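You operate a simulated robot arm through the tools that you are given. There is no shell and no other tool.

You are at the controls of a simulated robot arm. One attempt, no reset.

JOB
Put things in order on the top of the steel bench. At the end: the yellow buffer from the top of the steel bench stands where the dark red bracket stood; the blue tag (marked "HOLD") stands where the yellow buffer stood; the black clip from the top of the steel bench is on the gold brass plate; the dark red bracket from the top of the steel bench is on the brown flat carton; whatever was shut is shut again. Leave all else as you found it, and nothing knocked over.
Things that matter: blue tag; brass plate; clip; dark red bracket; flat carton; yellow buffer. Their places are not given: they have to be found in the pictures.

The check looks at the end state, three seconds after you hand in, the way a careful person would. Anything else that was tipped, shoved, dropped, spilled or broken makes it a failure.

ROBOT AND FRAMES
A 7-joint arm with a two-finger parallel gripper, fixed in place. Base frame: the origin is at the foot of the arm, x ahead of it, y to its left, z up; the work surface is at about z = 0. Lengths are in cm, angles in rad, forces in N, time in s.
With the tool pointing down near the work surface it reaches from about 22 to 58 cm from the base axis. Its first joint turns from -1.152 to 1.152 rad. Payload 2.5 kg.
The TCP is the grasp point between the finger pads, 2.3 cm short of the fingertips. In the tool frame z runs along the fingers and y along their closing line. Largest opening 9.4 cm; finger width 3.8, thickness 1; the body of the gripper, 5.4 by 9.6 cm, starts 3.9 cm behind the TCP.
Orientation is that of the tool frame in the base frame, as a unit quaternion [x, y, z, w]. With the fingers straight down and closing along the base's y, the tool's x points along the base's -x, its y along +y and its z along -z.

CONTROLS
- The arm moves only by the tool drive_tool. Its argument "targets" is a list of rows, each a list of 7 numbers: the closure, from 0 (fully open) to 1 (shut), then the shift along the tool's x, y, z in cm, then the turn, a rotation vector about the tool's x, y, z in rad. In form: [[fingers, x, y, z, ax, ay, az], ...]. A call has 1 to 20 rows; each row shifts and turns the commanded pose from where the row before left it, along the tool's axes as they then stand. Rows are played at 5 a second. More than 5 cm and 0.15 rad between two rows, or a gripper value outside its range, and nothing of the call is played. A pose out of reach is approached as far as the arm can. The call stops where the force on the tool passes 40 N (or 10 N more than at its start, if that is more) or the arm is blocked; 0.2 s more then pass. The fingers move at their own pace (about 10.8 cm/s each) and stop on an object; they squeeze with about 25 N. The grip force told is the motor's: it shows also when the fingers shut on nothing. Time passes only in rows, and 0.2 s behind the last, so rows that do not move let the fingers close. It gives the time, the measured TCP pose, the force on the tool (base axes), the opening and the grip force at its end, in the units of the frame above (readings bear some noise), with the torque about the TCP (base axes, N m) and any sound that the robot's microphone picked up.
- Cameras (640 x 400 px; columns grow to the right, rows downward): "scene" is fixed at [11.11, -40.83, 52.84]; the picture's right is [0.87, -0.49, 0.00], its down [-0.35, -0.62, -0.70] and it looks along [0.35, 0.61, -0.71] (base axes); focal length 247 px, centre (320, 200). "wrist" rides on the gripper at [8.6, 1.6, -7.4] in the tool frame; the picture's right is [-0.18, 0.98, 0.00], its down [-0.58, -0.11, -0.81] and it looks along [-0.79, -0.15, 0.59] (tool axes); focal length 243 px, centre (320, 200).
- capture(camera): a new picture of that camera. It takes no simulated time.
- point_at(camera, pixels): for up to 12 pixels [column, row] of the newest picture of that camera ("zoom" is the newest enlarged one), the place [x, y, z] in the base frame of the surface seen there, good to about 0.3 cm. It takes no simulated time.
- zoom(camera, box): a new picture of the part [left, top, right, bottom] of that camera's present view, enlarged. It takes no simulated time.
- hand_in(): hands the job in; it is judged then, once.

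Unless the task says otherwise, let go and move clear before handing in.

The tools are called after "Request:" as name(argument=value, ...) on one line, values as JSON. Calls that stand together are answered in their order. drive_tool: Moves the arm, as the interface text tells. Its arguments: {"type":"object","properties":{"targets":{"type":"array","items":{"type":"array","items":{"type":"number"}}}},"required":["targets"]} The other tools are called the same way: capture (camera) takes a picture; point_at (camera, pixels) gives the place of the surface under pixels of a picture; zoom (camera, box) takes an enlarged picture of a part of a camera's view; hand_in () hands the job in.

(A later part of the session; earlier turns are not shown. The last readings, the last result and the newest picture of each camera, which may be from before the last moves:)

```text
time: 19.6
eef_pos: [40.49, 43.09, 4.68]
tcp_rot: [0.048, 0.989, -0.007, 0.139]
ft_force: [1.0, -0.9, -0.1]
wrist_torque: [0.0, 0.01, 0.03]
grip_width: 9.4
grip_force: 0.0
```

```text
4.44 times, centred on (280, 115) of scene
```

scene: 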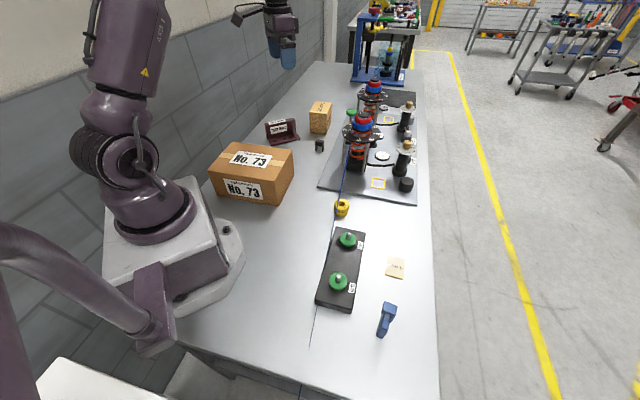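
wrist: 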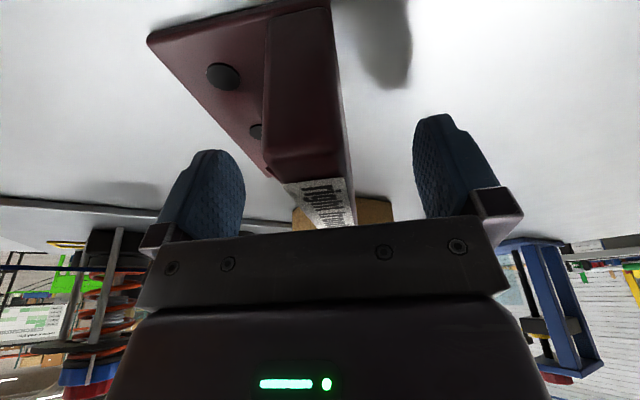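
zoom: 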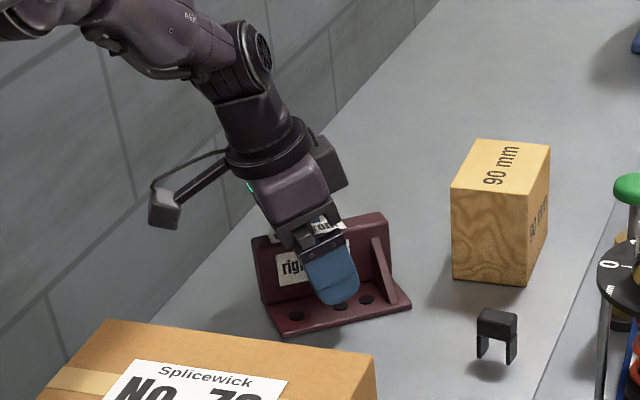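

TCP is at y=43.09 while the upright's centre there is about 43.36. I'll shift +0.25 along tool y, settle slightly lower, and close the fingers.

Request:
drive_tool(targets=[[0, 0.05, 0.25, 0.2, 0, 0, 0], [0.4, 0, 0, 0, 0, 0, 0], [0.7, 0, 0, 0, 0, 0, 0], [1, 0, 0, 0, 0, 0, 0], [1, 0, 0, 0, 0, 0, 0], [1, 0, 0, 0, 0, 0, 0], [1, 0, 0, 0, 0, 0, 0]])

Request:
capture(camera="wrist")

```text
time: 21.2
eef_pos: [40.44, 43.26, 4.39]
tcp_rot: [0.047, 0.989, -0.006, 0.139]
ft_force: [0.3, 0.8, -0.3]
wrist_torque: [-0.05, 0.06, 0.09]
grip_width: 2.3
grip_force: 25.1
```

```text
taken
```

wrist: 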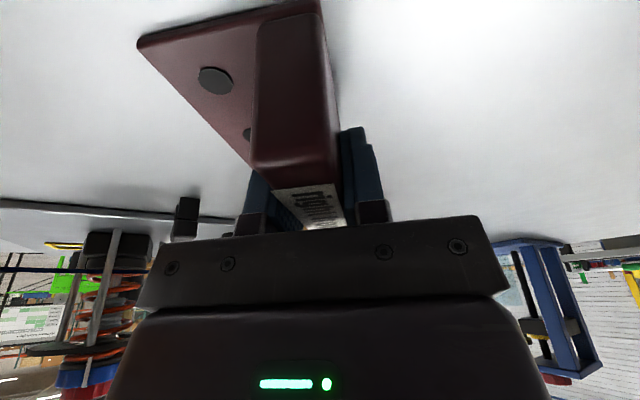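

The fingers hold the upright at width 2.3 with 25 N. I'll lift slowly straight up and check.

Request:
drive_tool(targets=[[1, -0.14, 0, -0.48, 0, 0, 0], [1, -0.28, 0, -0.96, 0, 0, 0], [1, -0.55, 0, -1.92, 0, 0, 0], [1, -0.83, 0, -2.88, 0, 0, 0], [1, -0.83, 0, -2.88, 0, 0, 0], [1, -0.83, 0, -2.88, 0, 0, 0]])

Request:
capture(camera="wrist")

Request:
capture(camera="scene")

Request:
zoom(camera="scene", box=[200, 40, 360, 160])

```text
time: 22.6
eef_pos: [40.51, 43.52, 16.81]
tcp_rot: [0.047, 0.989, -0.007, 0.14]
ft_force: [0.7, 0.4, -4.3]
wrist_torque: [0.02, 0.05, 0.0]
grip_width: 2.27
grip_force: 25.0
```

```text
taken
```

wrist: 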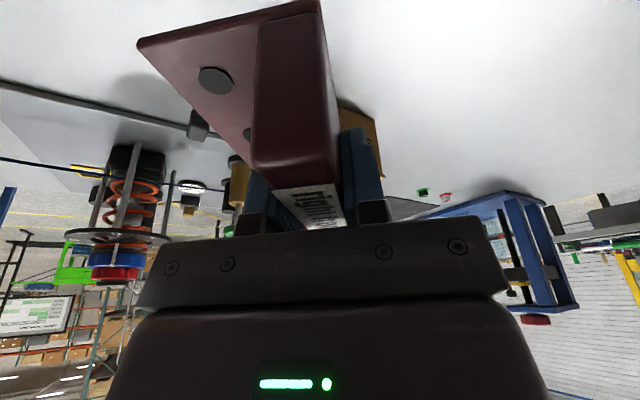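

```text
taken
```

scene: 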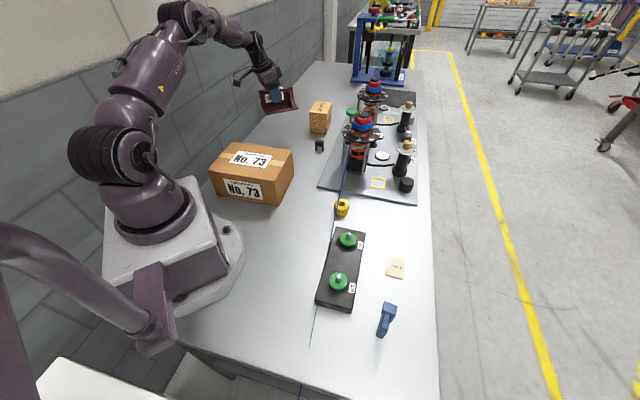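

```text
3.33 times, centred on (280, 100) of scene
```

zoom: 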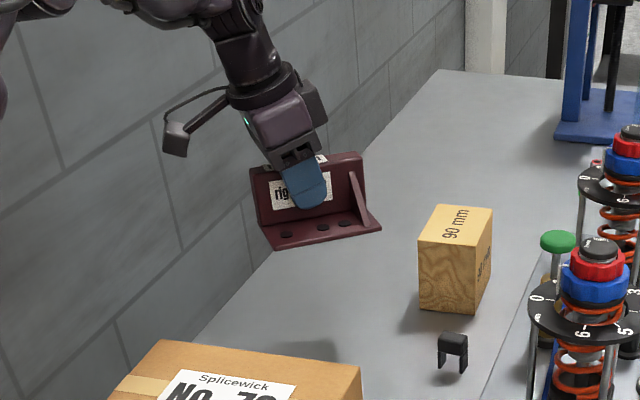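

The bracket is lifted level, and the weight reads about 4 N. I'll carry it over the carton at TCP z≈20 and then turn it 0.67 rad so it lines up with the carton's long side.

Request:
drive_tool(targets=[[1, 1.824, -3.383, -1.0, 0, 0, 0], [1, 1.824, -3.383, -1.0, 0, 0, 0], [1, 1.824, -3.383, -1.0, 0, 0, 0], [1, 1.824, -3.383, -1.0, 0, 0, 0], [1, 1.824, -3.383, -1.0, 0, 0, 0], [1, 1.824, -3.383, -1.0, 0, 0, 0], [1, 1.824, -3.383, -1.0, 0, 0, 0], [1, 0, 0, 0, 0.0371, 0, 0.1294], [1, 0, 0, 0, 0.0371, 0, 0.1294], [1, 0, 0, 0, 0.0371, 0, 0.1294], [1, 0, 0, 0, 0.0371, 0, 0.1294], [1, 0, 0, 0, 0.0371, 0, 0.1294], [1, 0, 0, 0, 0, 0, 0]])

Request:
capture(camera="wrist")

Request:
capture(camera="scene")

Request:
zoom(camera="scene", box=[160, 80, 320, 220])

```text
time: 25.4
eef_pos: [24.07, 21.26, 20.04]
tcp_rot: [0.372, 0.918, -0.053, 0.13]
ft_force: [0.6, -0.5, -4.6]
wrist_torque: [0.04, 0.0, 0.03]
grip_width: 2.31
grip_force: 24.6
```

```text
taken
```

wrist: 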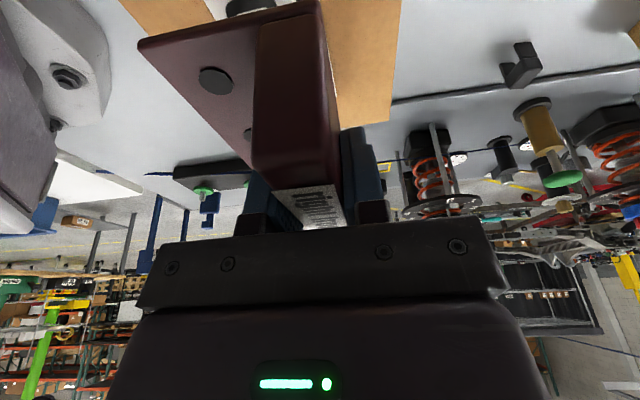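

```text
taken
```

scene: 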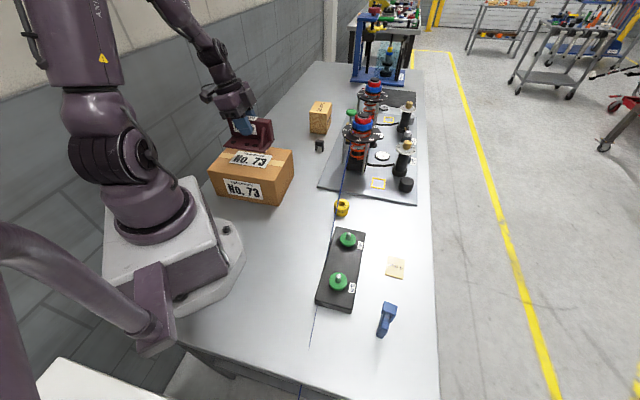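

```text
2.86 times, centred on (240, 150) of scene
```

zoom: 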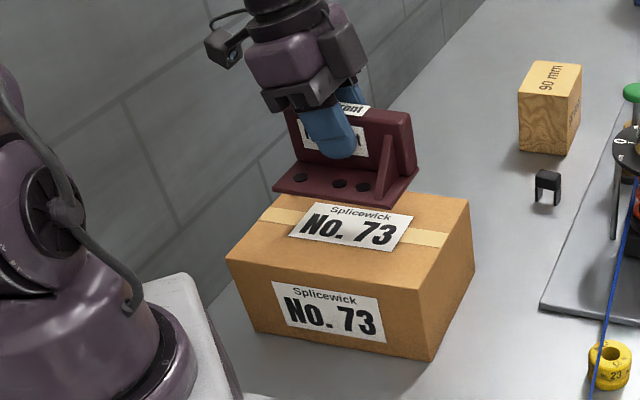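

The bracket is level and over the middle of the carton. Its bottom is about 5.5 cm above the top, so I'll descend most of the way and then ease down.

Request:
drive_tool(targets=[[1, 0.55, 0, 1.92, 0, 0, 0], [1, 0.55, 0, 1.92, 0, 0, 0], [1, 0.22, 0, 0.77, 0, 0, 0], [1, 0.055, 0, 0.19, 0, 0, 0], [1, 0, 0, 0, 0, 0, 0]])

Request:
zoom(camera="scene", box=[200, 110, 300, 200])

```text
time: 26.6
eef_pos: [24.13, 21.28, 15.11]
tcp_rot: [0.371, 0.918, -0.052, 0.129]
ft_force: [-0.3, -0.5, -4.1]
wrist_torque: [0.04, 0.03, 0.01]
grip_width: 2.31
grip_force: 25.0
```

```text
4.44 times, centred on (250, 155) of scene
```

zoom: 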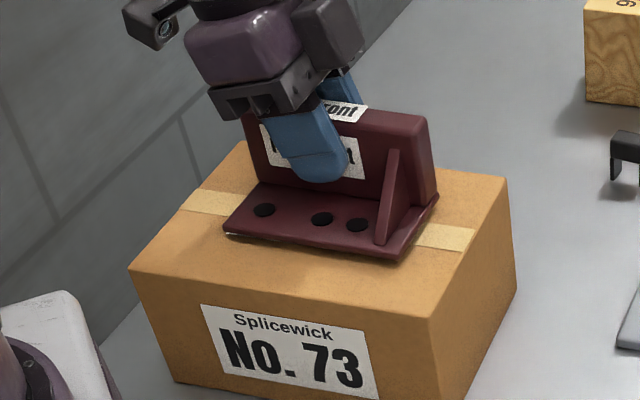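

The bracket hovers just above the carton's middle. I'll lower in small steps until the force shows contact.

Request:
drive_tool(targets=[[1, 0.055, 0, 0.19, 0, 0, 0], [1, 0.055, 0, 0.19, 0, 0, 0], [1, 0, 0, 0, 0, 0, 0]])

```text
time: 27.4
eef_pos: [24.18, 21.36, 14.76]
tcp_rot: [0.371, 0.918, -0.052, 0.129]
ft_force: [-1.1, 0.0, -3.0]
wrist_torque: [0.05, 0.02, -0.03]
grip_width: 2.28
grip_force: 24.9
```

The load eased a little, from -4.3 to -3.0 N, so contact may be starting. I'll go down 0.2 cm more.

Request:
drive_tool(targets=[[1, 0.028, 0, 0.096, 0, 0, 0], [1, 0.028, 0, 0.096, 0, 0, 0], [1, 0, 0, 0, 0, 0, 0]])

```text
time: 28.2
eef_pos: [24.17, 21.27, 14.59]
tcp_rot: [0.371, 0.918, -0.052, 0.129]
ft_force: [0.0, -0.1, -4.5]
wrist_torque: [0.04, 0.03, 0.01]
grip_width: 2.31
grip_force: 25.2
```

Request:
drive_tool(targets=[[1, 0.028, 0, 0.096, 0, 0, 0], [1, 0.028, 0, 0.096, 0, 0, 0], [1, 0, 0, 0, 0, 0, 0]])

Request:
zoom(camera="scene", box=[210, 130, 290, 190])

```text
time: 29.0
eef_pos: [24.16, 21.38, 14.31]
tcp_rot: [0.372, 0.918, -0.052, 0.13]
ft_force: [-3.1, -4.2, 20.3]
wrist_torque: [-0.34, 0.38, -0.03]
grip_width: 2.31
grip_force: 25.1
```

```text
6.67 times, centred on (250, 160) of scene
```

zoom: 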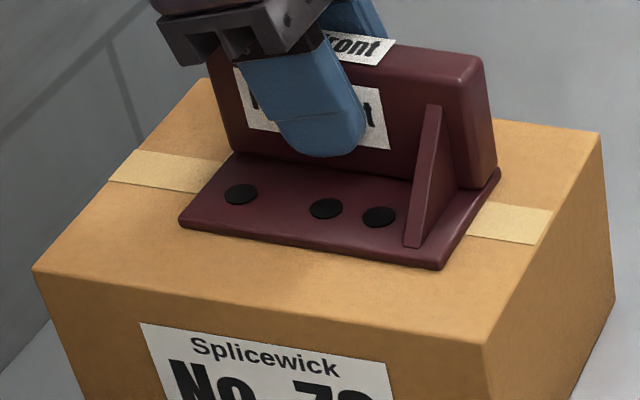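

The bracket is seated; the force now reads +20 N. I'll back off slightly to relieve the load, open the fingers, and withdraw along the tool axis.

Request:
drive_tool(targets=[[1, -0.025, 0, -0.085, 0, 0, 0], [1, 0, 0, 0, 0, 0, 0], [0.7, 0, 0, 0, 0, 0, 0], [0.4, 0, 0, 0, 0, 0, 0], [0.3, 0, 0, 0, 0, 0, 0], [0.3, 0, 0, 0, 0, 0, 0]])

Request:
zoom(camera="scene", box=[210, 130, 290, 190])

```text
time: 30.4
eef_pos: [24.09, 21.34, 14.35]
tcp_rot: [0.371, 0.918, -0.051, 0.129]
ft_force: [-0.1, 0.5, 0.3]
wrist_torque: [-0.02, 0.0, 0.05]
grip_width: 6.58
grip_force: 0.1
```

```text
6.67 times, centred on (250, 160) of scene
```

zoom: 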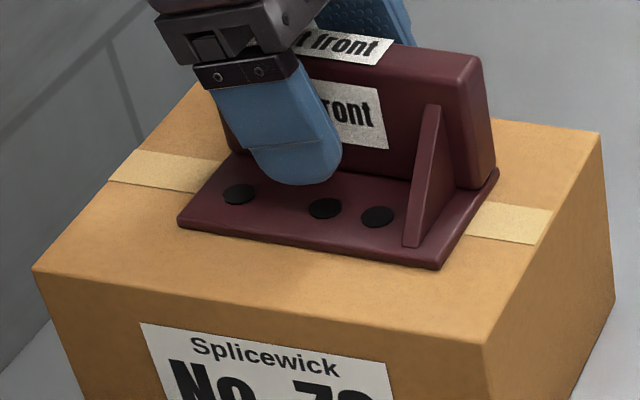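

The bracket stands freely on the carton. I'll rise straight up, then remove the tilt, set the yaw for the buffer (closing along the cord) and lean the tool 0.2 rad the other way.

Request:
drive_tool(targets=[[0.3, -0.55, 0, -1.92, 0, 0, 0], [0, -1.1, 0, -3.84, 0, 0, 0], [0, -1.1, 0, -3.84, 0, 0, 0], [0, -1.1, 0, -3.84, 0, 0, 0], [0, 0, 0, 0, 0, 0.14, 0], [0, 0, 0, 0, 0, 0.14, 0], [0, 0, 0, 0, 0, 0, -0.052], [0, 0, 0, 0, 0, 0, 0]])

Request:
capture(camera="scene")

Request:
zoom(camera="scene", box=[200, 110, 300, 210])

```text
time: 32.2
eef_pos: [24.09, 21.23, 28.55]
tcp_rot: [0.35, 0.937, 0.001, 0.0]
ft_force: [-0.1, -0.1, 0.6]
wrist_torque: [0.01, 0.02, -0.03]
grip_width: 9.39
grip_force: 0.1
```

```text
taken
```

scene: 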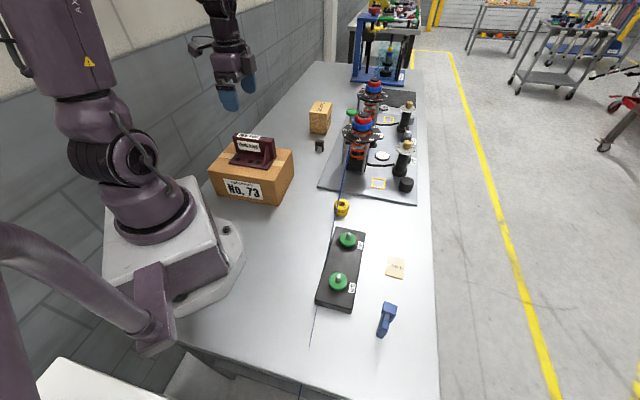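

```text
4.00 times, centred on (250, 160) of scene
```

zoom: 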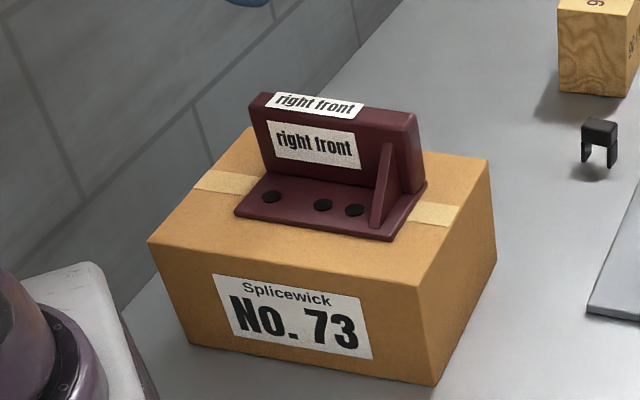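

The bracket sits squarely on the carton. I'll move to a viewing position near the buffer to check the cord and buffer with the wrist camera.

Request:
drive_tool(targets=[[0, -3.47, -1.09, 0.5, 0, 0, 0], [0, -3.47, -1.09, 1.0, 0, 0, 0], [0, -3.47, -1.09, 2.2, 0, 0, 0], [0, -3.47, -1.09, 2.2, 0, 0, 0], [0, -3.47, -1.09, 2.2, 0, 0, 0], [0, -3.47, -1.09, 2.2, 0, 0, 0], [0, -3.47, -1.09, 2.2, 0, 0, 0], [0, 0, 0, 0, 0, 0, 0]])

Request:
capture(camera="wrist")

Request:
zoom(camera="wrist", box=[180, 0, 480, 190])

```text
time: 34.0
eef_pos: [37.52, -0.36, 16.0]
tcp_rot: [0.35, 0.937, -0.001, 0.0]
ft_force: [0.6, -0.4, 0.0]
wrist_torque: [0.02, 0.05, 0.0]
grip_width: 9.41
grip_force: 0.0
```

```text
taken
```

wrist: 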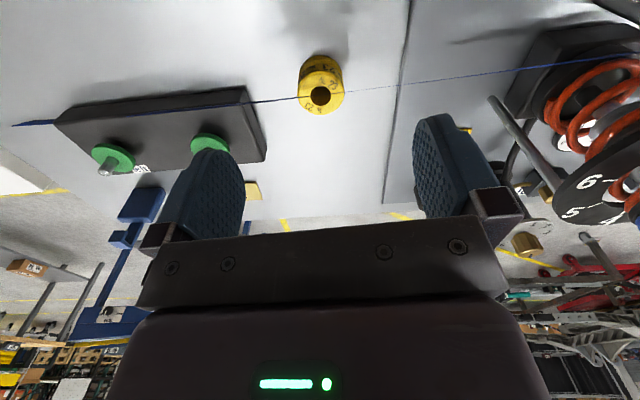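

```text
2.11 times, centred on (330, 95) of wrist
```

zoom: 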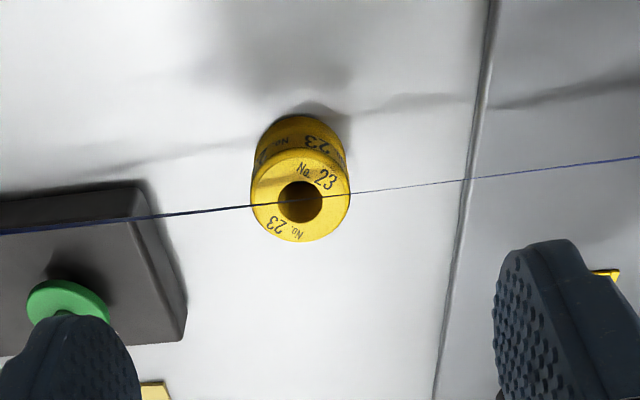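

The cord crosses over the buffer's hole in this view, at zoom (300,200). I'll measure the cord and the buffer rim from this angle too.

Request:
point_at(camera="zoom", pixels=[[262, 205], [342, 190], [310, 155], [295, 236], [200, 212], [230, 208], [400, 186], [440, 181], [560, 167], [620, 159], [100, 224], [40, 231]])

Request:
point_at(camera="zoom", pixels=[[254, 185], [349, 185], [254, 195], [348, 200], [300, 152], [305, 240], [320, 238], [280, 236], [185, 300], [150, 215], [170, 213], [480, 176]])

```text
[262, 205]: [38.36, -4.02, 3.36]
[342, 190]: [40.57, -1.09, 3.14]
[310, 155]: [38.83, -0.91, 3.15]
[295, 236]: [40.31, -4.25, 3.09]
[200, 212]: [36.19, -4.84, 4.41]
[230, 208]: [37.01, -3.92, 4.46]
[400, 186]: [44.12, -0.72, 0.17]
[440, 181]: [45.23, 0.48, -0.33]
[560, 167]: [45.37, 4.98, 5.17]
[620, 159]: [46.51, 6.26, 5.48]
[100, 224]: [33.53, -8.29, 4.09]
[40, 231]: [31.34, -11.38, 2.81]
```

```text
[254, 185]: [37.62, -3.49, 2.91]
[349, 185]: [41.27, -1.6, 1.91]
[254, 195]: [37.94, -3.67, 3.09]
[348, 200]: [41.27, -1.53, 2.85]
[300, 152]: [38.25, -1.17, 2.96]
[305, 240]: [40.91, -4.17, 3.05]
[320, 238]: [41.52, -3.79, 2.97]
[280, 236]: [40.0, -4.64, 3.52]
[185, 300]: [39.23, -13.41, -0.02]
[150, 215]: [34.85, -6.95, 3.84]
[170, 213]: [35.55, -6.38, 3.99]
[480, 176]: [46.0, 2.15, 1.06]
```

The buffer centre refines to about (39.78,-2.72), with the cord passing 1.05 cm to its -x/+y side at z≈4.5. I'll approach from the +x/-y side: shift out, lean the tool 0.2 rad, and descend to z≈6 clear of the cord.

Request:
drive_tool(targets=[[0, -3.23, -0.15, 0, 0, 0, 0], [0, -3.23, -0.15, 0, 0, 0, 0], [0, 0, 0, 0, 0, 0.1, 0], [0, 0, 0, 0, 0, 0.1, 0], [0, -0.663, 0, 3.267, 0, 0, 0], [0, -0.663, 0, 3.267, 0, 0, 0], [0, -0.663, 0, 3.267, 0, 0, 0], [0, 0, 0, 0, 0, 0, 0]])

Request:
capture(camera="wrist")

Request:
zoom(camera="scene", box=[290, 140, 410, 240])

```text
time: 35.8
eef_pos: [42.15, -4.77, 5.82]
tcp_rot: [0.349, 0.932, 0.035, -0.093]
ft_force: [0.7, -0.1, -0.2]
wrist_torque: [-0.02, 0.01, 0.01]
grip_width: 9.39
grip_force: 0.0
```

```text
taken
```

wrist: 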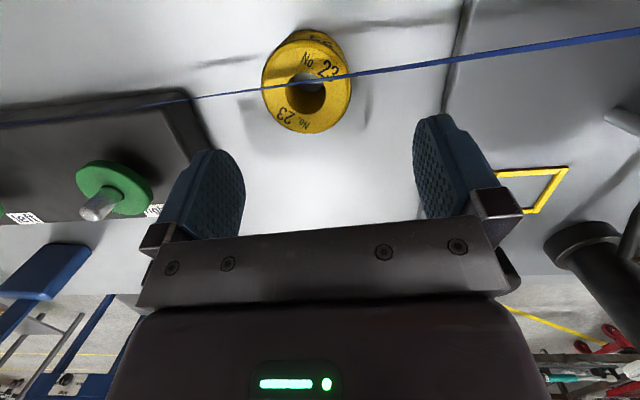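

```text
4.00 times, centred on (350, 190) of scene
```

zoom: 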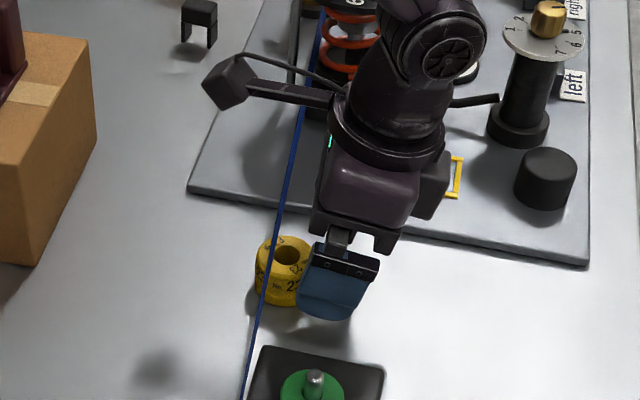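

The gripper is beside the buffer, clear of the cord. I'll descend to TCP z≈2.9 and then slide 2 cm toward the buffer.

Request:
drive_tool(targets=[[0, -0.29, 0, 1.43, 0, 0, 0], [0, -0.29, 0, 1.43, 0, 0, 0], [0, 0, 0, 0, 0, 0, 0], [0, 0.98, 0, 0.199, 0, 0, 0], [0, 0.98, 0, 0.199, 0, 0, 0], [0, 0, 0, 0, 0, 0, 0]])

Request:
capture(camera="wrist")

Request:
zoom(camera="scene", box=[300, 150, 400, 230])

```text
time: 37.2
eef_pos: [40.6, -3.41, 3.05]
tcp_rot: [0.349, 0.932, 0.035, -0.093]
ft_force: [-0.6, 0.5, 0.6]
wrist_torque: [-0.02, 0.0, 0.02]
grip_width: 9.4
grip_force: 0.2
```

```text
taken
```

wrist: 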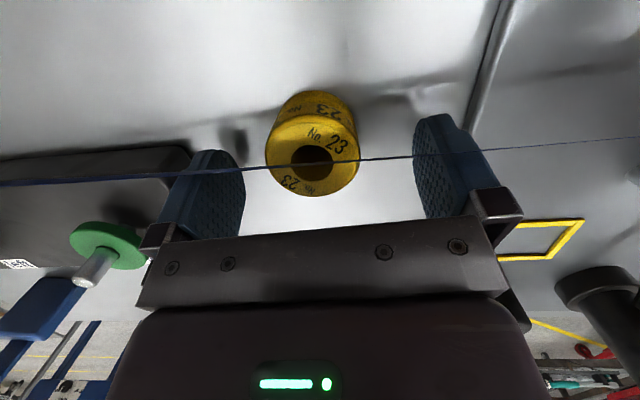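

```text
5.00 times, centred on (350, 190) of scene
```

zoom: 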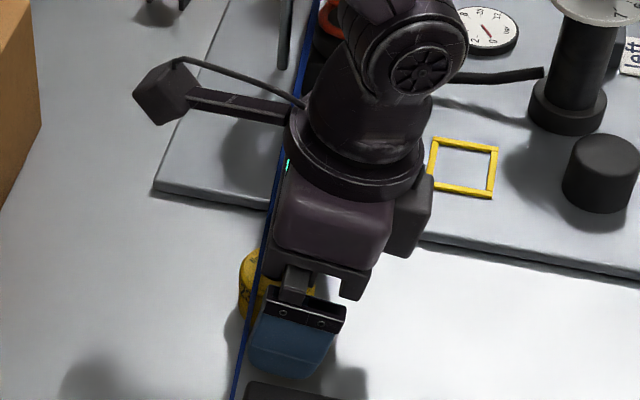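

The fingers straddle the buffer and the cord is undisturbed in front of them. I'll close the grip.

Request:
drive_tool(targets=[[0.3, 0, 0, 0, 0, 0, 0], [0.6, 0, 0, 0, 0, 0, 0], [1, 0, 0, 0, 0, 0, 0], [1, 0, 0, 0, 0, 0, 0], [1, 0, 0, 0, 0, 0, 0]])

Request:
zoom(camera="scene", box=[300, 150, 400, 230])

Request:
capture(camera="wrist")

```text
time: 38.4
eef_pos: [40.4, -3.58, 3.04]
tcp_rot: [0.349, 0.932, 0.036, -0.094]
ft_force: [-3.2, -1.6, 4.4]
wrist_torque: [-0.03, 0.08, 0.04]
grip_width: 4.35
grip_force: 25.5
```

```text
5.00 times, centred on (350, 190) of scene
```

zoom: 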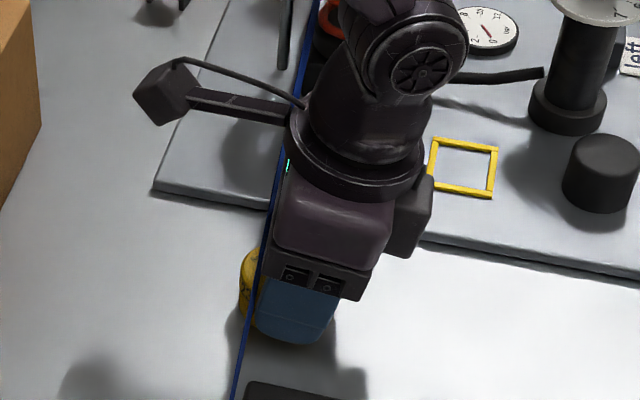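

```text
taken
```

wrist: 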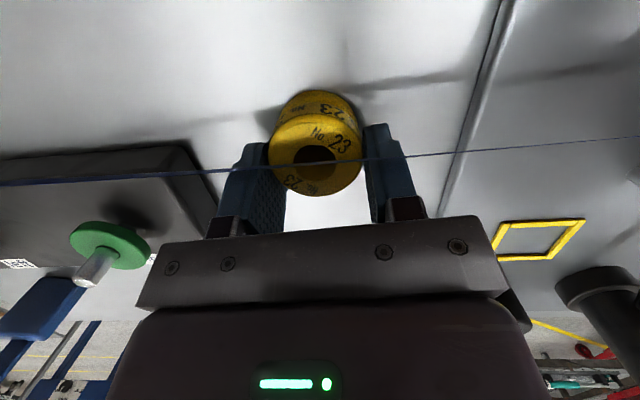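

The buffer is gripped at width 4.35. I'll lift it just 0.5 cm, slide 4 cm away from under the cord, and then raise it.

Request:
drive_tool(targets=[[1, 0.1, 0, -0.49, 0, 0, 0], [1, 0, 0, 0, 0, 0, 0], [1, -0.98, 0, -0.199, 0, 0, 0], [1, -0.98, 0, -0.199, 0, 0, 0], [1, -0.98, 0, -0.199, 0, 0, 0], [1, -0.98, 0, -0.199, 0, 0, 0], [1, 0, 0, 0, 0, 0, 0]])

Request:
capture(camera="wrist")

Request:
zoom(camera="scene", box=[300, 150, 400, 230])

```text
time: 40.0
eef_pos: [43.58, -6.25, 3.49]
tcp_rot: [0.348, 0.932, 0.035, -0.094]
ft_force: [0.0, 0.6, -0.7]
wrist_torque: [-0.02, 0.0, -0.04]
grip_width: 4.39
grip_force: 24.7
```

```text
taken
```

wrist: 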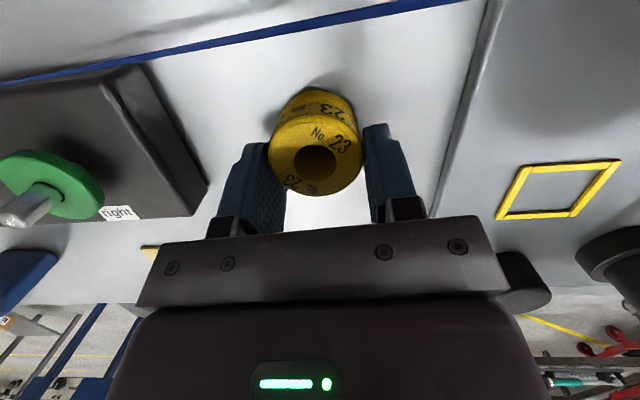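

```text
5.00 times, centred on (350, 190) of scene
```

zoom: 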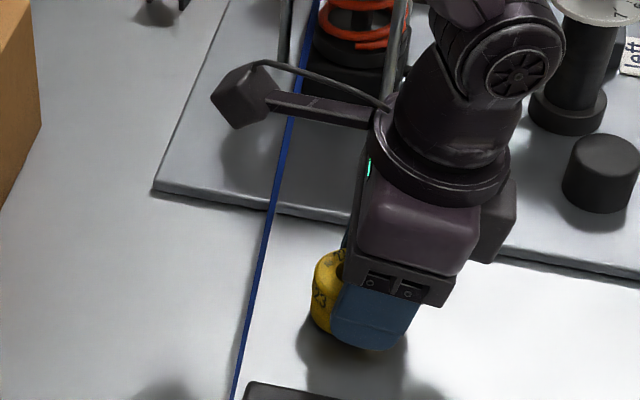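

The buffer is clear of the cord. I'll measure the held buffer relative to the TCP before raising it.

Request:
point_at(camera="wrist", pixels=[[272, 155], [358, 150], [318, 122], [315, 188], [315, 194], [300, 185], [335, 180], [290, 130], [345, 130], [275, 135], [356, 125], [355, 165]])

Request:
drive_tool(targets=[[1, 0.4, 0, -1.96, 0, 0, 0], [1, 0.8, 0, -3.92, 0, 0, 0], [1, 0.8, 0, -3.92, 0, 0, 0], [1, 0.8, 0, -3.92, 0, 0, 0], [1, 0.8, 0, -3.92, 0, 0, 0], [1, 0.8, 0, -3.92, 0, 0, 0], [1, 0.8, 0, -3.92, 0, 0, 0], [1, 0, 0, 0, 0, 0, 0]])

Request:
capture(camera="scene")

```text
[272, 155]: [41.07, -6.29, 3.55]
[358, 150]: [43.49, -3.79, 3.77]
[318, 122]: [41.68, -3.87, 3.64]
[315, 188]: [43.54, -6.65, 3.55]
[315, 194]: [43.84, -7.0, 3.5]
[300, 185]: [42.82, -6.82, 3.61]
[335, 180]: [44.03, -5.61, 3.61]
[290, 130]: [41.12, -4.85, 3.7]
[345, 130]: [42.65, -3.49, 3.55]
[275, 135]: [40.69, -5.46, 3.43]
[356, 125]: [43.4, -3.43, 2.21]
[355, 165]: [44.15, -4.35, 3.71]
```

```text
time: 41.8
eef_pos: [43.44, -6.3, 29.52]
tcp_rot: [0.35, 0.932, 0.034, -0.093]
ft_force: [0.3, 0.8, -0.9]
wrist_torque: [0.01, -0.02, -0.04]
grip_width: 4.37
grip_force: 25.0
```

```text
taken
```

scene: 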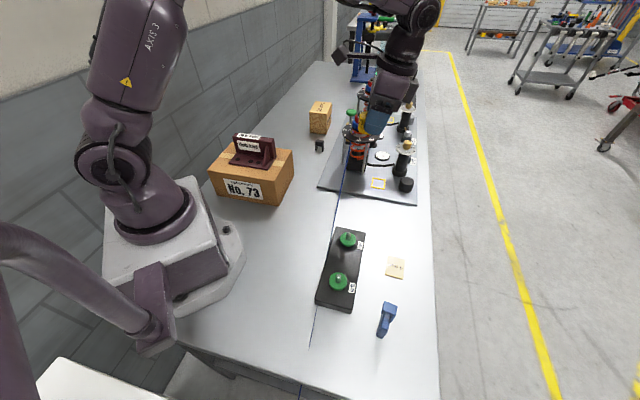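

The held buffer's centre is about 1.33 cm along tool x from the TCP, and its bottom is 3.0 below the TCP. I'll carry it high over to (40,25) and yaw toward the placing orientation.

Request:
drive_tool(targets=[[1, 2.834, 2.671, 0.573, 0, 0, 0], [1, 2.834, 2.671, 0.573, 0, 0, 0], [1, 2.834, 2.671, 0.573, 0, 0, 0], [1, 2.834, 2.671, 0.573, 0, 0, 0], [1, 2.834, 2.671, 0.573, 0, 0, 0], [1, 2.834, 2.671, 0.573, 0, 0, 0], [1, 2.834, 2.671, 0.573, 0, 0, 0], [1, 2.834, 2.671, 0.573, 0, 0, 0], [1, 0, 0, 0, -0.026, 0, 0.1282], [1, 0, 0, 0, -0.026, 0, 0.1282], [1, 0, 0, 0, -0.026, 0, 0.1282], [1, 0, 0, 0, -0.026, 0, 0.1282], [1, 0, 0, 0, -0.026, 0, 0.1282], [1, 0, 0, 0, -0.026, 0, 0.1282], [1, 0, 0, 0, 0, 0, 0]])

Request:
capture(camera="wrist")

Request:
capture(camera="scene")

```text
time: 45.0
eef_pos: [40.26, 25.16, 29.37]
tcp_rot: [0.68, 0.727, 0.068, -0.073]
ft_force: [0.3, 0.3, -0.2]
wrist_torque: [0.02, 0.01, 0.01]
grip_width: 4.38
grip_force: 24.4
```

```text
taken
```

wrist: 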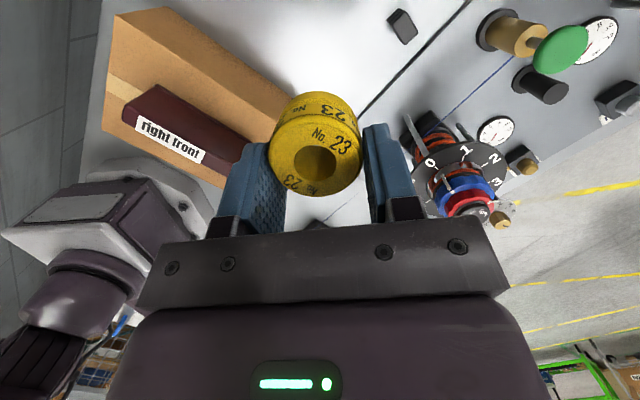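

```text
taken
```

scene: 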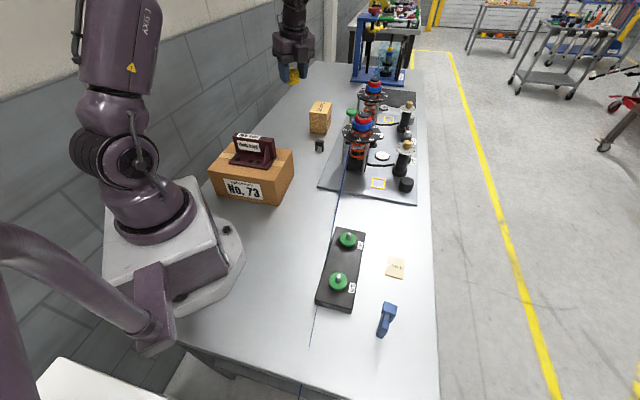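

The buffer is held steadily. Before lowering it, I'll check where the wall is relative to the bracket's old spot so the wrist camera boom has room.

Request:
point_at(camera="scene", pixels=[[262, 115], [250, 125], [258, 122], [266, 116], [275, 106], [285, 98], [255, 100], [240, 110], [265, 130], [280, 130], [275, 140], [290, 130]])

```text
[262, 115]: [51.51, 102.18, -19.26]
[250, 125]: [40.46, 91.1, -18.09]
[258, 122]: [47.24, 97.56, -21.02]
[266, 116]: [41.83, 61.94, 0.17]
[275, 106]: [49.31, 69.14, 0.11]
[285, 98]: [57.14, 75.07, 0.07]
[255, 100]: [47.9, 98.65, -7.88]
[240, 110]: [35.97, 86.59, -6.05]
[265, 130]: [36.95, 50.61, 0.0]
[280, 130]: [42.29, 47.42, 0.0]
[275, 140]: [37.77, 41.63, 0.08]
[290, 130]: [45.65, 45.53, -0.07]
```

The wall is far behind, so there is room. I'll move to above the bracket's old spot at TCP z≈12.

Request:
drive_tool(targets=[[1, 1.785, 0.2645, 3.32, 0, 0, 0], [1, 1.785, 0.2645, 3.32, 0, 0, 0], [1, 1.785, 0.2645, 3.32, 0, 0, 0], [1, 1.785, 0.2645, 3.32, 0, 0, 0], [1, 1.785, 0.2645, 3.32, 0, 0, 0], [1, 1.785, 0.2645, 3.32, 0, 0, 0], [1, 0, 0, 0, 0, 0, 0]])

Request:
zoom(camera="scene", box=[220, 50, 360, 170])

Request:
capture(camera="wrist")

```text
time: 46.6
eef_pos: [40.76, 39.62, 11.93]
tcp_rot: [0.678, 0.728, 0.068, -0.073]
ft_force: [-0.1, 0.3, -0.6]
wrist_torque: [0.01, 0.03, -0.01]
grip_width: 4.33
grip_force: 25.2
```

```text
3.33 times, centred on (290, 110) of scene
```

zoom: 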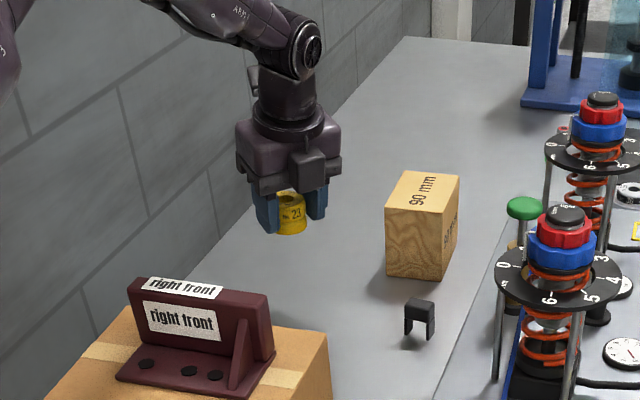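

```text
taken
```

wrist: 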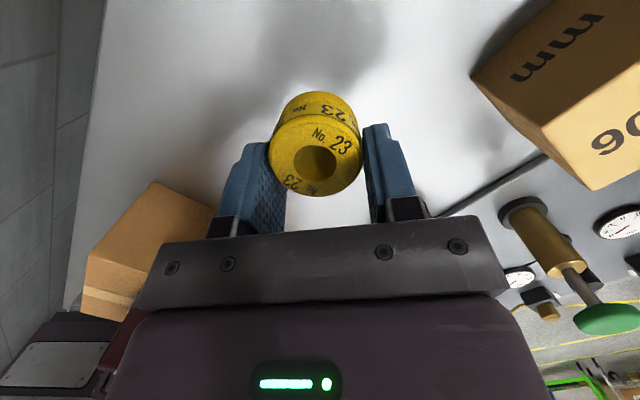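

The buffer is over the spot where the bracket stood. I'll descend to just above the bench.

Request:
drive_tool(targets=[[1, -0.53, 0, 2.62, 0, 0, 0], [1, -0.53, 0, 2.62, 0, 0, 0], [1, -0.4, 0, 1.96, 0, 0, 0], [1, -0.2, 0, 0.98, 0, 0, 0], [1, 0, 0, 0, 0, 0, 0]])

Request:
zoom(camera="scene", box=[240, 80, 340, 160])

```text
time: 47.8
eef_pos: [40.74, 39.59, 3.69]
tcp_rot: [0.679, 0.728, 0.068, -0.073]
ft_force: [-0.3, 0.5, -0.6]
wrist_torque: [-0.01, 0.0, -0.01]
grip_width: 4.38
grip_force: 25.2
```

```text
5.00 times, centred on (290, 120) of scene
```

zoom: 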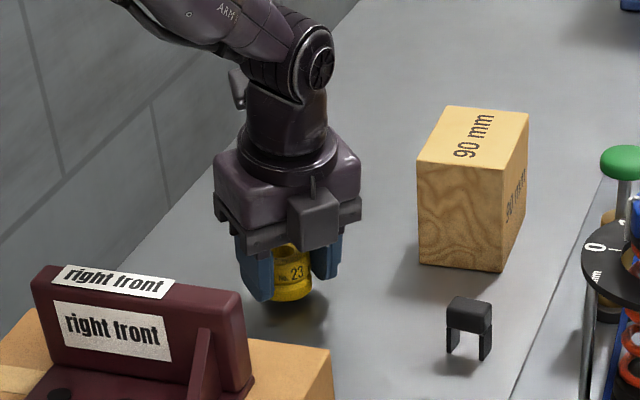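

The buffer is about 0.6 cm above the bench. I'll ease down in small steps to contact.

Request:
drive_tool(targets=[[1, -0.06, 0, 0.29, 0, 0, 0], [1, -0.03, 0, 0.147, 0, 0, 0], [1, -0.02, 0, 0.1, 0, 0, 0], [1, 0, 0, 0, 0, 0, 0]])

```text
time: 48.8
eef_pos: [40.77, 39.62, 3.17]
tcp_rot: [0.679, 0.728, 0.068, -0.073]
ft_force: [0.8, 0.0, -1.7]
wrist_torque: [0.01, 0.01, 0.01]
grip_width: 4.34
grip_force: 25.0
```

Request:
drive_tool(targets=[[1, -0.02, 0, 0.1, 0, 0, 0], [1, -0.01, 0, 0.05, 0, 0, 0], [1, 0, 0, 0, 0, 0, 0]])

```text
time: 49.6
eef_pos: [40.79, 39.65, 3.01]
tcp_rot: [0.678, 0.728, 0.068, -0.074]
ft_force: [-7.7, -8.1, 14.4]
wrist_torque: [0.02, 0.19, 0.12]
grip_width: 4.35
grip_force: 24.8
```

Contact is confirmed at +14 N. I'll relieve slightly, open the fingers, and rise straight up.

Request:
drive_tool(targets=[[1, 0.01, 0, -0.05, 0, 0, 0], [1, 0, 0, 0, 0, 0, 0], [0.7, 0, 0, 0, 0, 0, 0], [0.4, 0, 0, 0, 0, 0, 0], [0.2, 0, 0, 0, 0, 0, 0], [0.2, 0, 0, 0, 0, 0, 0]])

Request:
zoom(camera="scene", box=[240, 80, 340, 160])

Request:
capture(camera="wrist")

```text
time: 51.0
eef_pos: [40.7, 39.73, 2.96]
tcp_rot: [0.678, 0.728, 0.067, -0.074]
ft_force: [0.0, 0.9, -0.7]
wrist_torque: [-0.02, -0.01, -0.03]
grip_width: 7.53
grip_force: 0.0
```

```text
5.00 times, centred on (290, 120) of scene
```

zoom: 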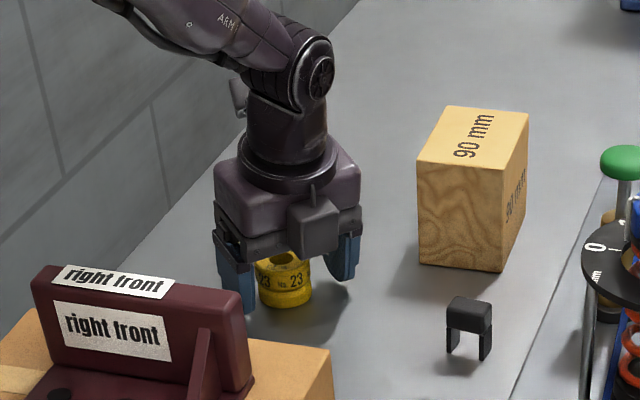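

```text
taken
```

wrist: 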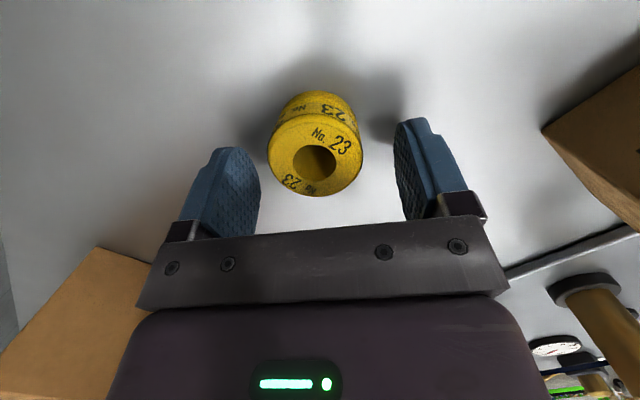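

The buffer stands on its own. I'll rise clear, level the tool, yaw it for the clip, and look back at the buffer.

Request:
drive_tool(targets=[[0.1, 0.2, 0, -0.98, 0, 0, 0], [0, 0.6, 0, -2.95, 0, 0, 0], [0, 0.8, 0, -3.93, 0, 0, 0], [0, 0.8, 0, -3.93, 0, 0, 0], [0, 0.8, 0, -3.93, 0, 0, 0], [0, 0, 0, 0, 0, -0.1, 0], [0, 0, 0, 0, 0, -0.1, 0], [0, 0, 0, 0, 0, 0, -0.133], [0, 0, 0, 0, 0, 0, -0.133], [0, 0, 0, 0, 0, 0, -0.133], [0, 0, 0, 0, 0, 0, -0.133], [0, 0, 0, 0, 0, 0, -0.133], [0, 0, 0, 0, 0, 0, -0.133], [0, 0, 0, 0, 0, 0, 0]])

Request:
capture(camera="scene")

Request:
capture(camera="wrist")

Request:
zoom(camera="scene", box=[250, 90, 340, 160])

```text
time: 54.0
eef_pos: [40.9, 39.71, 19.07]
tcp_rot: [0.344, 0.939, 0.0, 0.0]
ft_force: [0.7, -0.5, 0.0]
wrist_torque: [-0.02, -0.04, -0.01]
grip_width: 9.42
grip_force: 0.0
```

```text
taken
```

scene: 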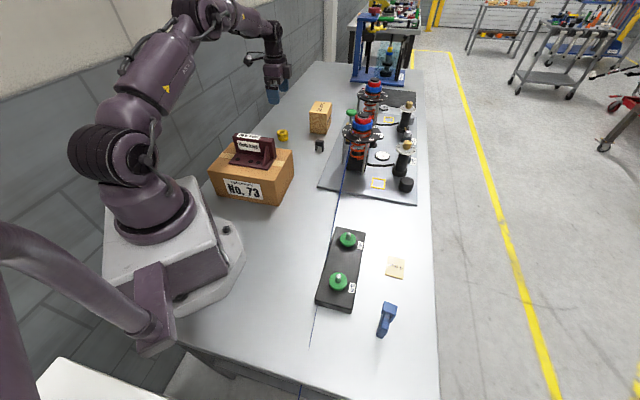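

```text
taken
```

wrist: 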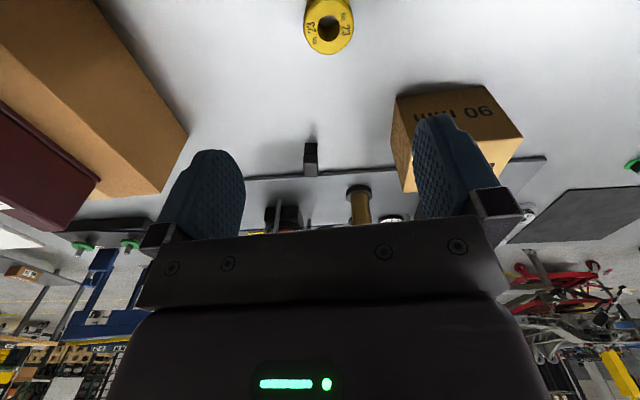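

```text
5.71 times, centred on (295, 125) of scene
```

zoom: 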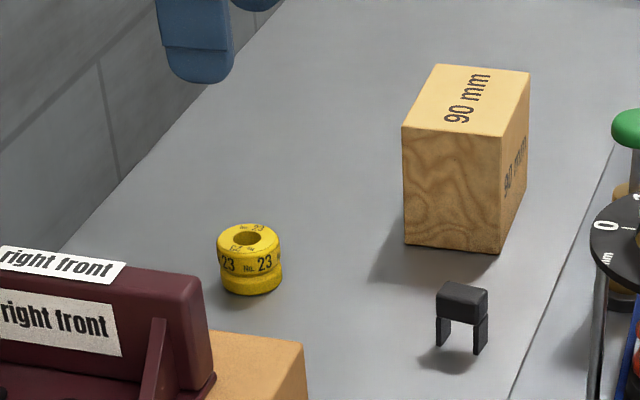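

The buffer stands at the bracket's former place. I'll check its coordinates, then move to view the clip.

Request:
point_at(camera="zoom", pixels=[[221, 235], [279, 235], [248, 226], [248, 248], [250, 285]])

Request:
drive_tool(targets=[[0, -3.16, -1.37, 1.0, 0, 0, 0], [0, -3.16, -1.37, 1.0, 0, 0, 0], [0, -3.16, -1.37, 1.0, 0, 0, 0], [0, 0, 0, 0, 0, 0, 0]])

Request:
capture(camera="wrist")

Request:
zoom(camera="wrist", box=[240, 0, 420, 140])

```text
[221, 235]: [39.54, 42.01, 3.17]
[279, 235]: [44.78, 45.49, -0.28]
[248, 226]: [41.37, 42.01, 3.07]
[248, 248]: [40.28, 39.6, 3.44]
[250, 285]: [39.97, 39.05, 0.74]
```

```text
time: 55.0
eef_pos: [45.17, 30.23, 16.17]
tcp_rot: [0.344, 0.939, 0.0, 0.001]
ft_force: [0.6, -0.1, 0.4]
wrist_torque: [0.0, 0.0, -0.03]
grip_width: 9.37
grip_force: 0.1
```

```text
taken
```

wrist: 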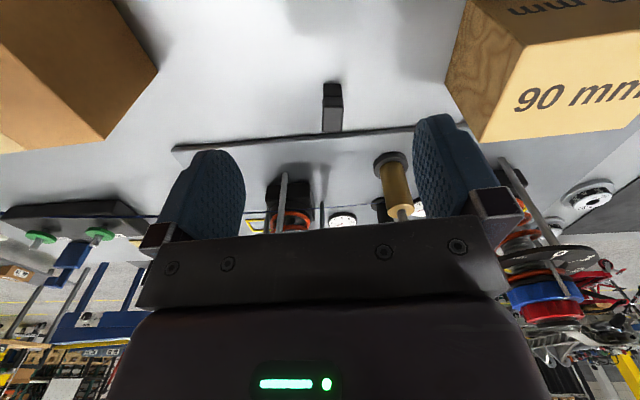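

```text
2.86 times, centred on (330, 70) of wrist
```

zoom: 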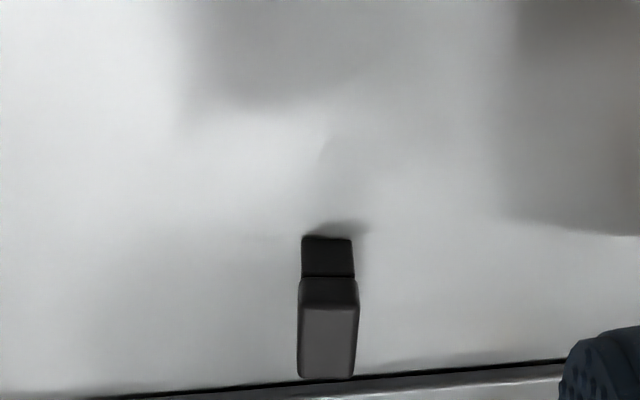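

The buffer's rim centre measures about (40.8,40.8), as intended. Next I'll measure the clip's top in this view.

Request:
point_at(camera="zoom", pixels=[[304, 312], [354, 312], [349, 372], [303, 372], [328, 340], [328, 290], [328, 260], [328, 240], [305, 260], [350, 260], [300, 290], [357, 290]])

Request:
zoom(camera="wrist", box=[300, 60, 360, 150])

```text
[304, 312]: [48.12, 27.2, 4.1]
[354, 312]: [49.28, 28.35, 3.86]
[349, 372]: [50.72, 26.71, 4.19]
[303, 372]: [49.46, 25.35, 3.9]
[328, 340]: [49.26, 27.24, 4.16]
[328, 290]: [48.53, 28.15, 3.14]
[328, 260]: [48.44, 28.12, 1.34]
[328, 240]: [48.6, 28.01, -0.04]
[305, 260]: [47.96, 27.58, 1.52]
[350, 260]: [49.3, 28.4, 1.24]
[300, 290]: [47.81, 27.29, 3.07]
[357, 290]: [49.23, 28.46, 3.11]
```

```text
4.44 times, centred on (330, 105) of wrist
```

zoom: 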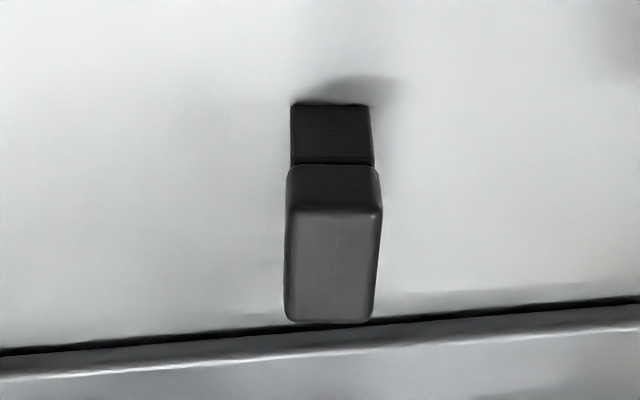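

The clip centre is about (49.45,26.9), with its long axis at about -50°. I'll yaw a little more and move to a pre-grasp above it.

Request:
drive_tool(targets=[[0, 0, 0, 0, 0, 0, 0.085], [0, 0, 0, 0, 0, 0, 0.085], [0, -2.65, 0.57, 3.08, 0, 0, 0], [0, -2.65, 0.57, 3.08, 0, 0, 0], [0, 0, 0, 0, 0, 0, 0]])

Request:
capture(camera="wrist")

Request:
zoom(camera="scene", box=[270, 90, 370, 170])

```text
time: 56.2
eef_pos: [49.76, 27.26, 10.13]
tcp_rot: [0.423, 0.906, -0.001, 0.0]
ft_force: [0.4, -0.3, 0.2]
wrist_torque: [-0.02, 0.02, -0.01]
grip_width: 9.37
grip_force: 0.0
```

```text
taken
```

wrist: 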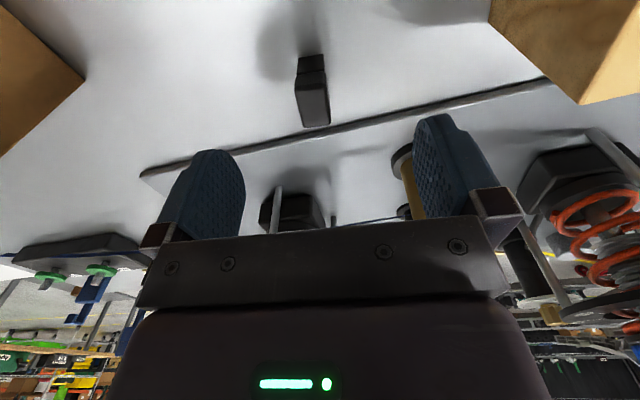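

```text
5.00 times, centred on (320, 130) of scene
```

zoom: 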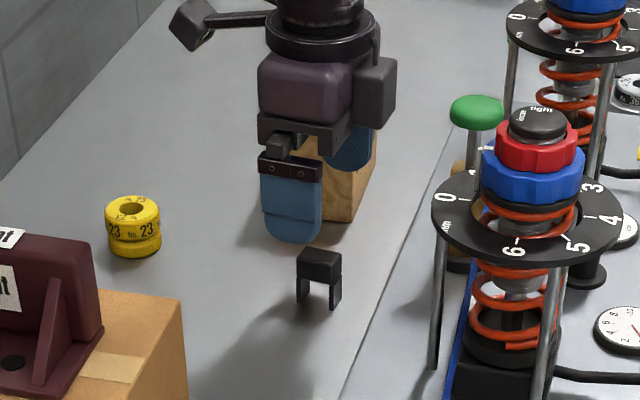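

The gripper is over the clip. I'll re-measure the clip from this closer view.

Request:
zoom(camera="wrist", box=[280, 40, 350, 140])

Request:
point_at(camera="wrist", pixels=[[298, 92], [326, 88], [329, 121], [304, 124], [313, 105], [311, 80], [311, 62], [299, 75], [324, 70]])

```text
4.00 times, centred on (315, 90) of wrist
```

zoom: 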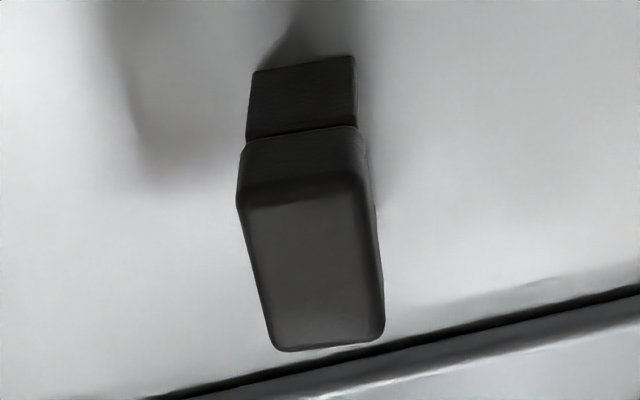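

```text
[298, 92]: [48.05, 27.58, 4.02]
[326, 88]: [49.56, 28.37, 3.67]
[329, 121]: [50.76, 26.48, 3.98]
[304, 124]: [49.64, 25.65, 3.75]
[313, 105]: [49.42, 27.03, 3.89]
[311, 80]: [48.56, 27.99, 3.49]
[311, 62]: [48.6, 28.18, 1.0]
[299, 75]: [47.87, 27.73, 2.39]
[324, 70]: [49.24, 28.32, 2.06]
```

The clip centre is (49.5,27.0) with its long axis at about -54°. I'll fine-adjust and descend to TCP z≈2.8.

Request:
drive_tool(targets=[[0, -0.03, -0.37, 0, 0, 0, 0.06], [0, 0, 0, 3.0, 0, 0, 0], [0, 0, 0, 3.0, 0, 0, 0], [0, 0, 0, 1.3, 0, 0, 0], [0, 0, 0, 0, 0, 0, 0]])

Request:
capture(camera="wrist")

Request:
zoom(camera="scene", box=[280, 90, 360, 170])

```text
time: 57.4
eef_pos: [49.46, 26.88, 2.79]
tcp_rot: [0.45, 0.893, 0.0, -0.001]
ft_force: [0.2, -0.1, -0.6]
wrist_torque: [0.0, 0.02, 0.03]
grip_width: 9.41
grip_force: 0.0
```

```text
taken
```

wrist: 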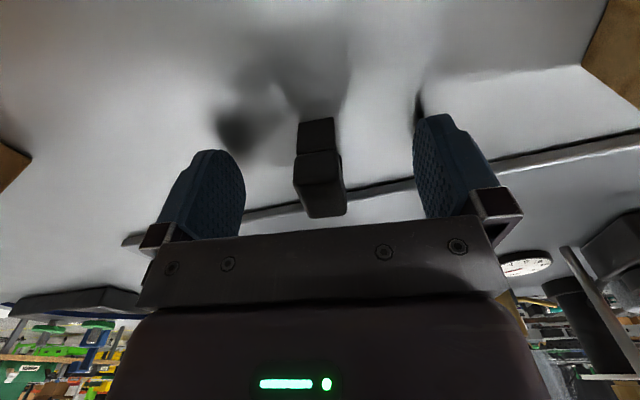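

```text
5.00 times, centred on (320, 130) of scene
```

zoom: 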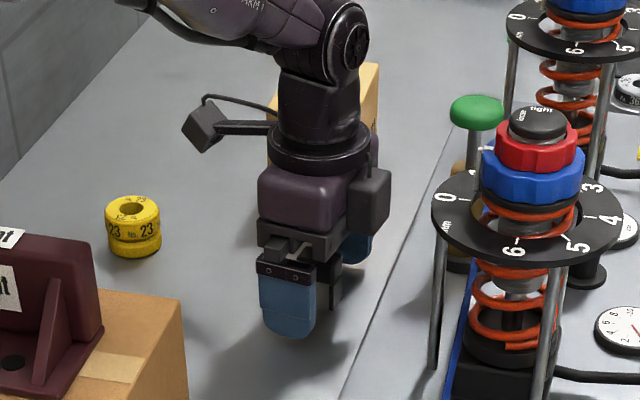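

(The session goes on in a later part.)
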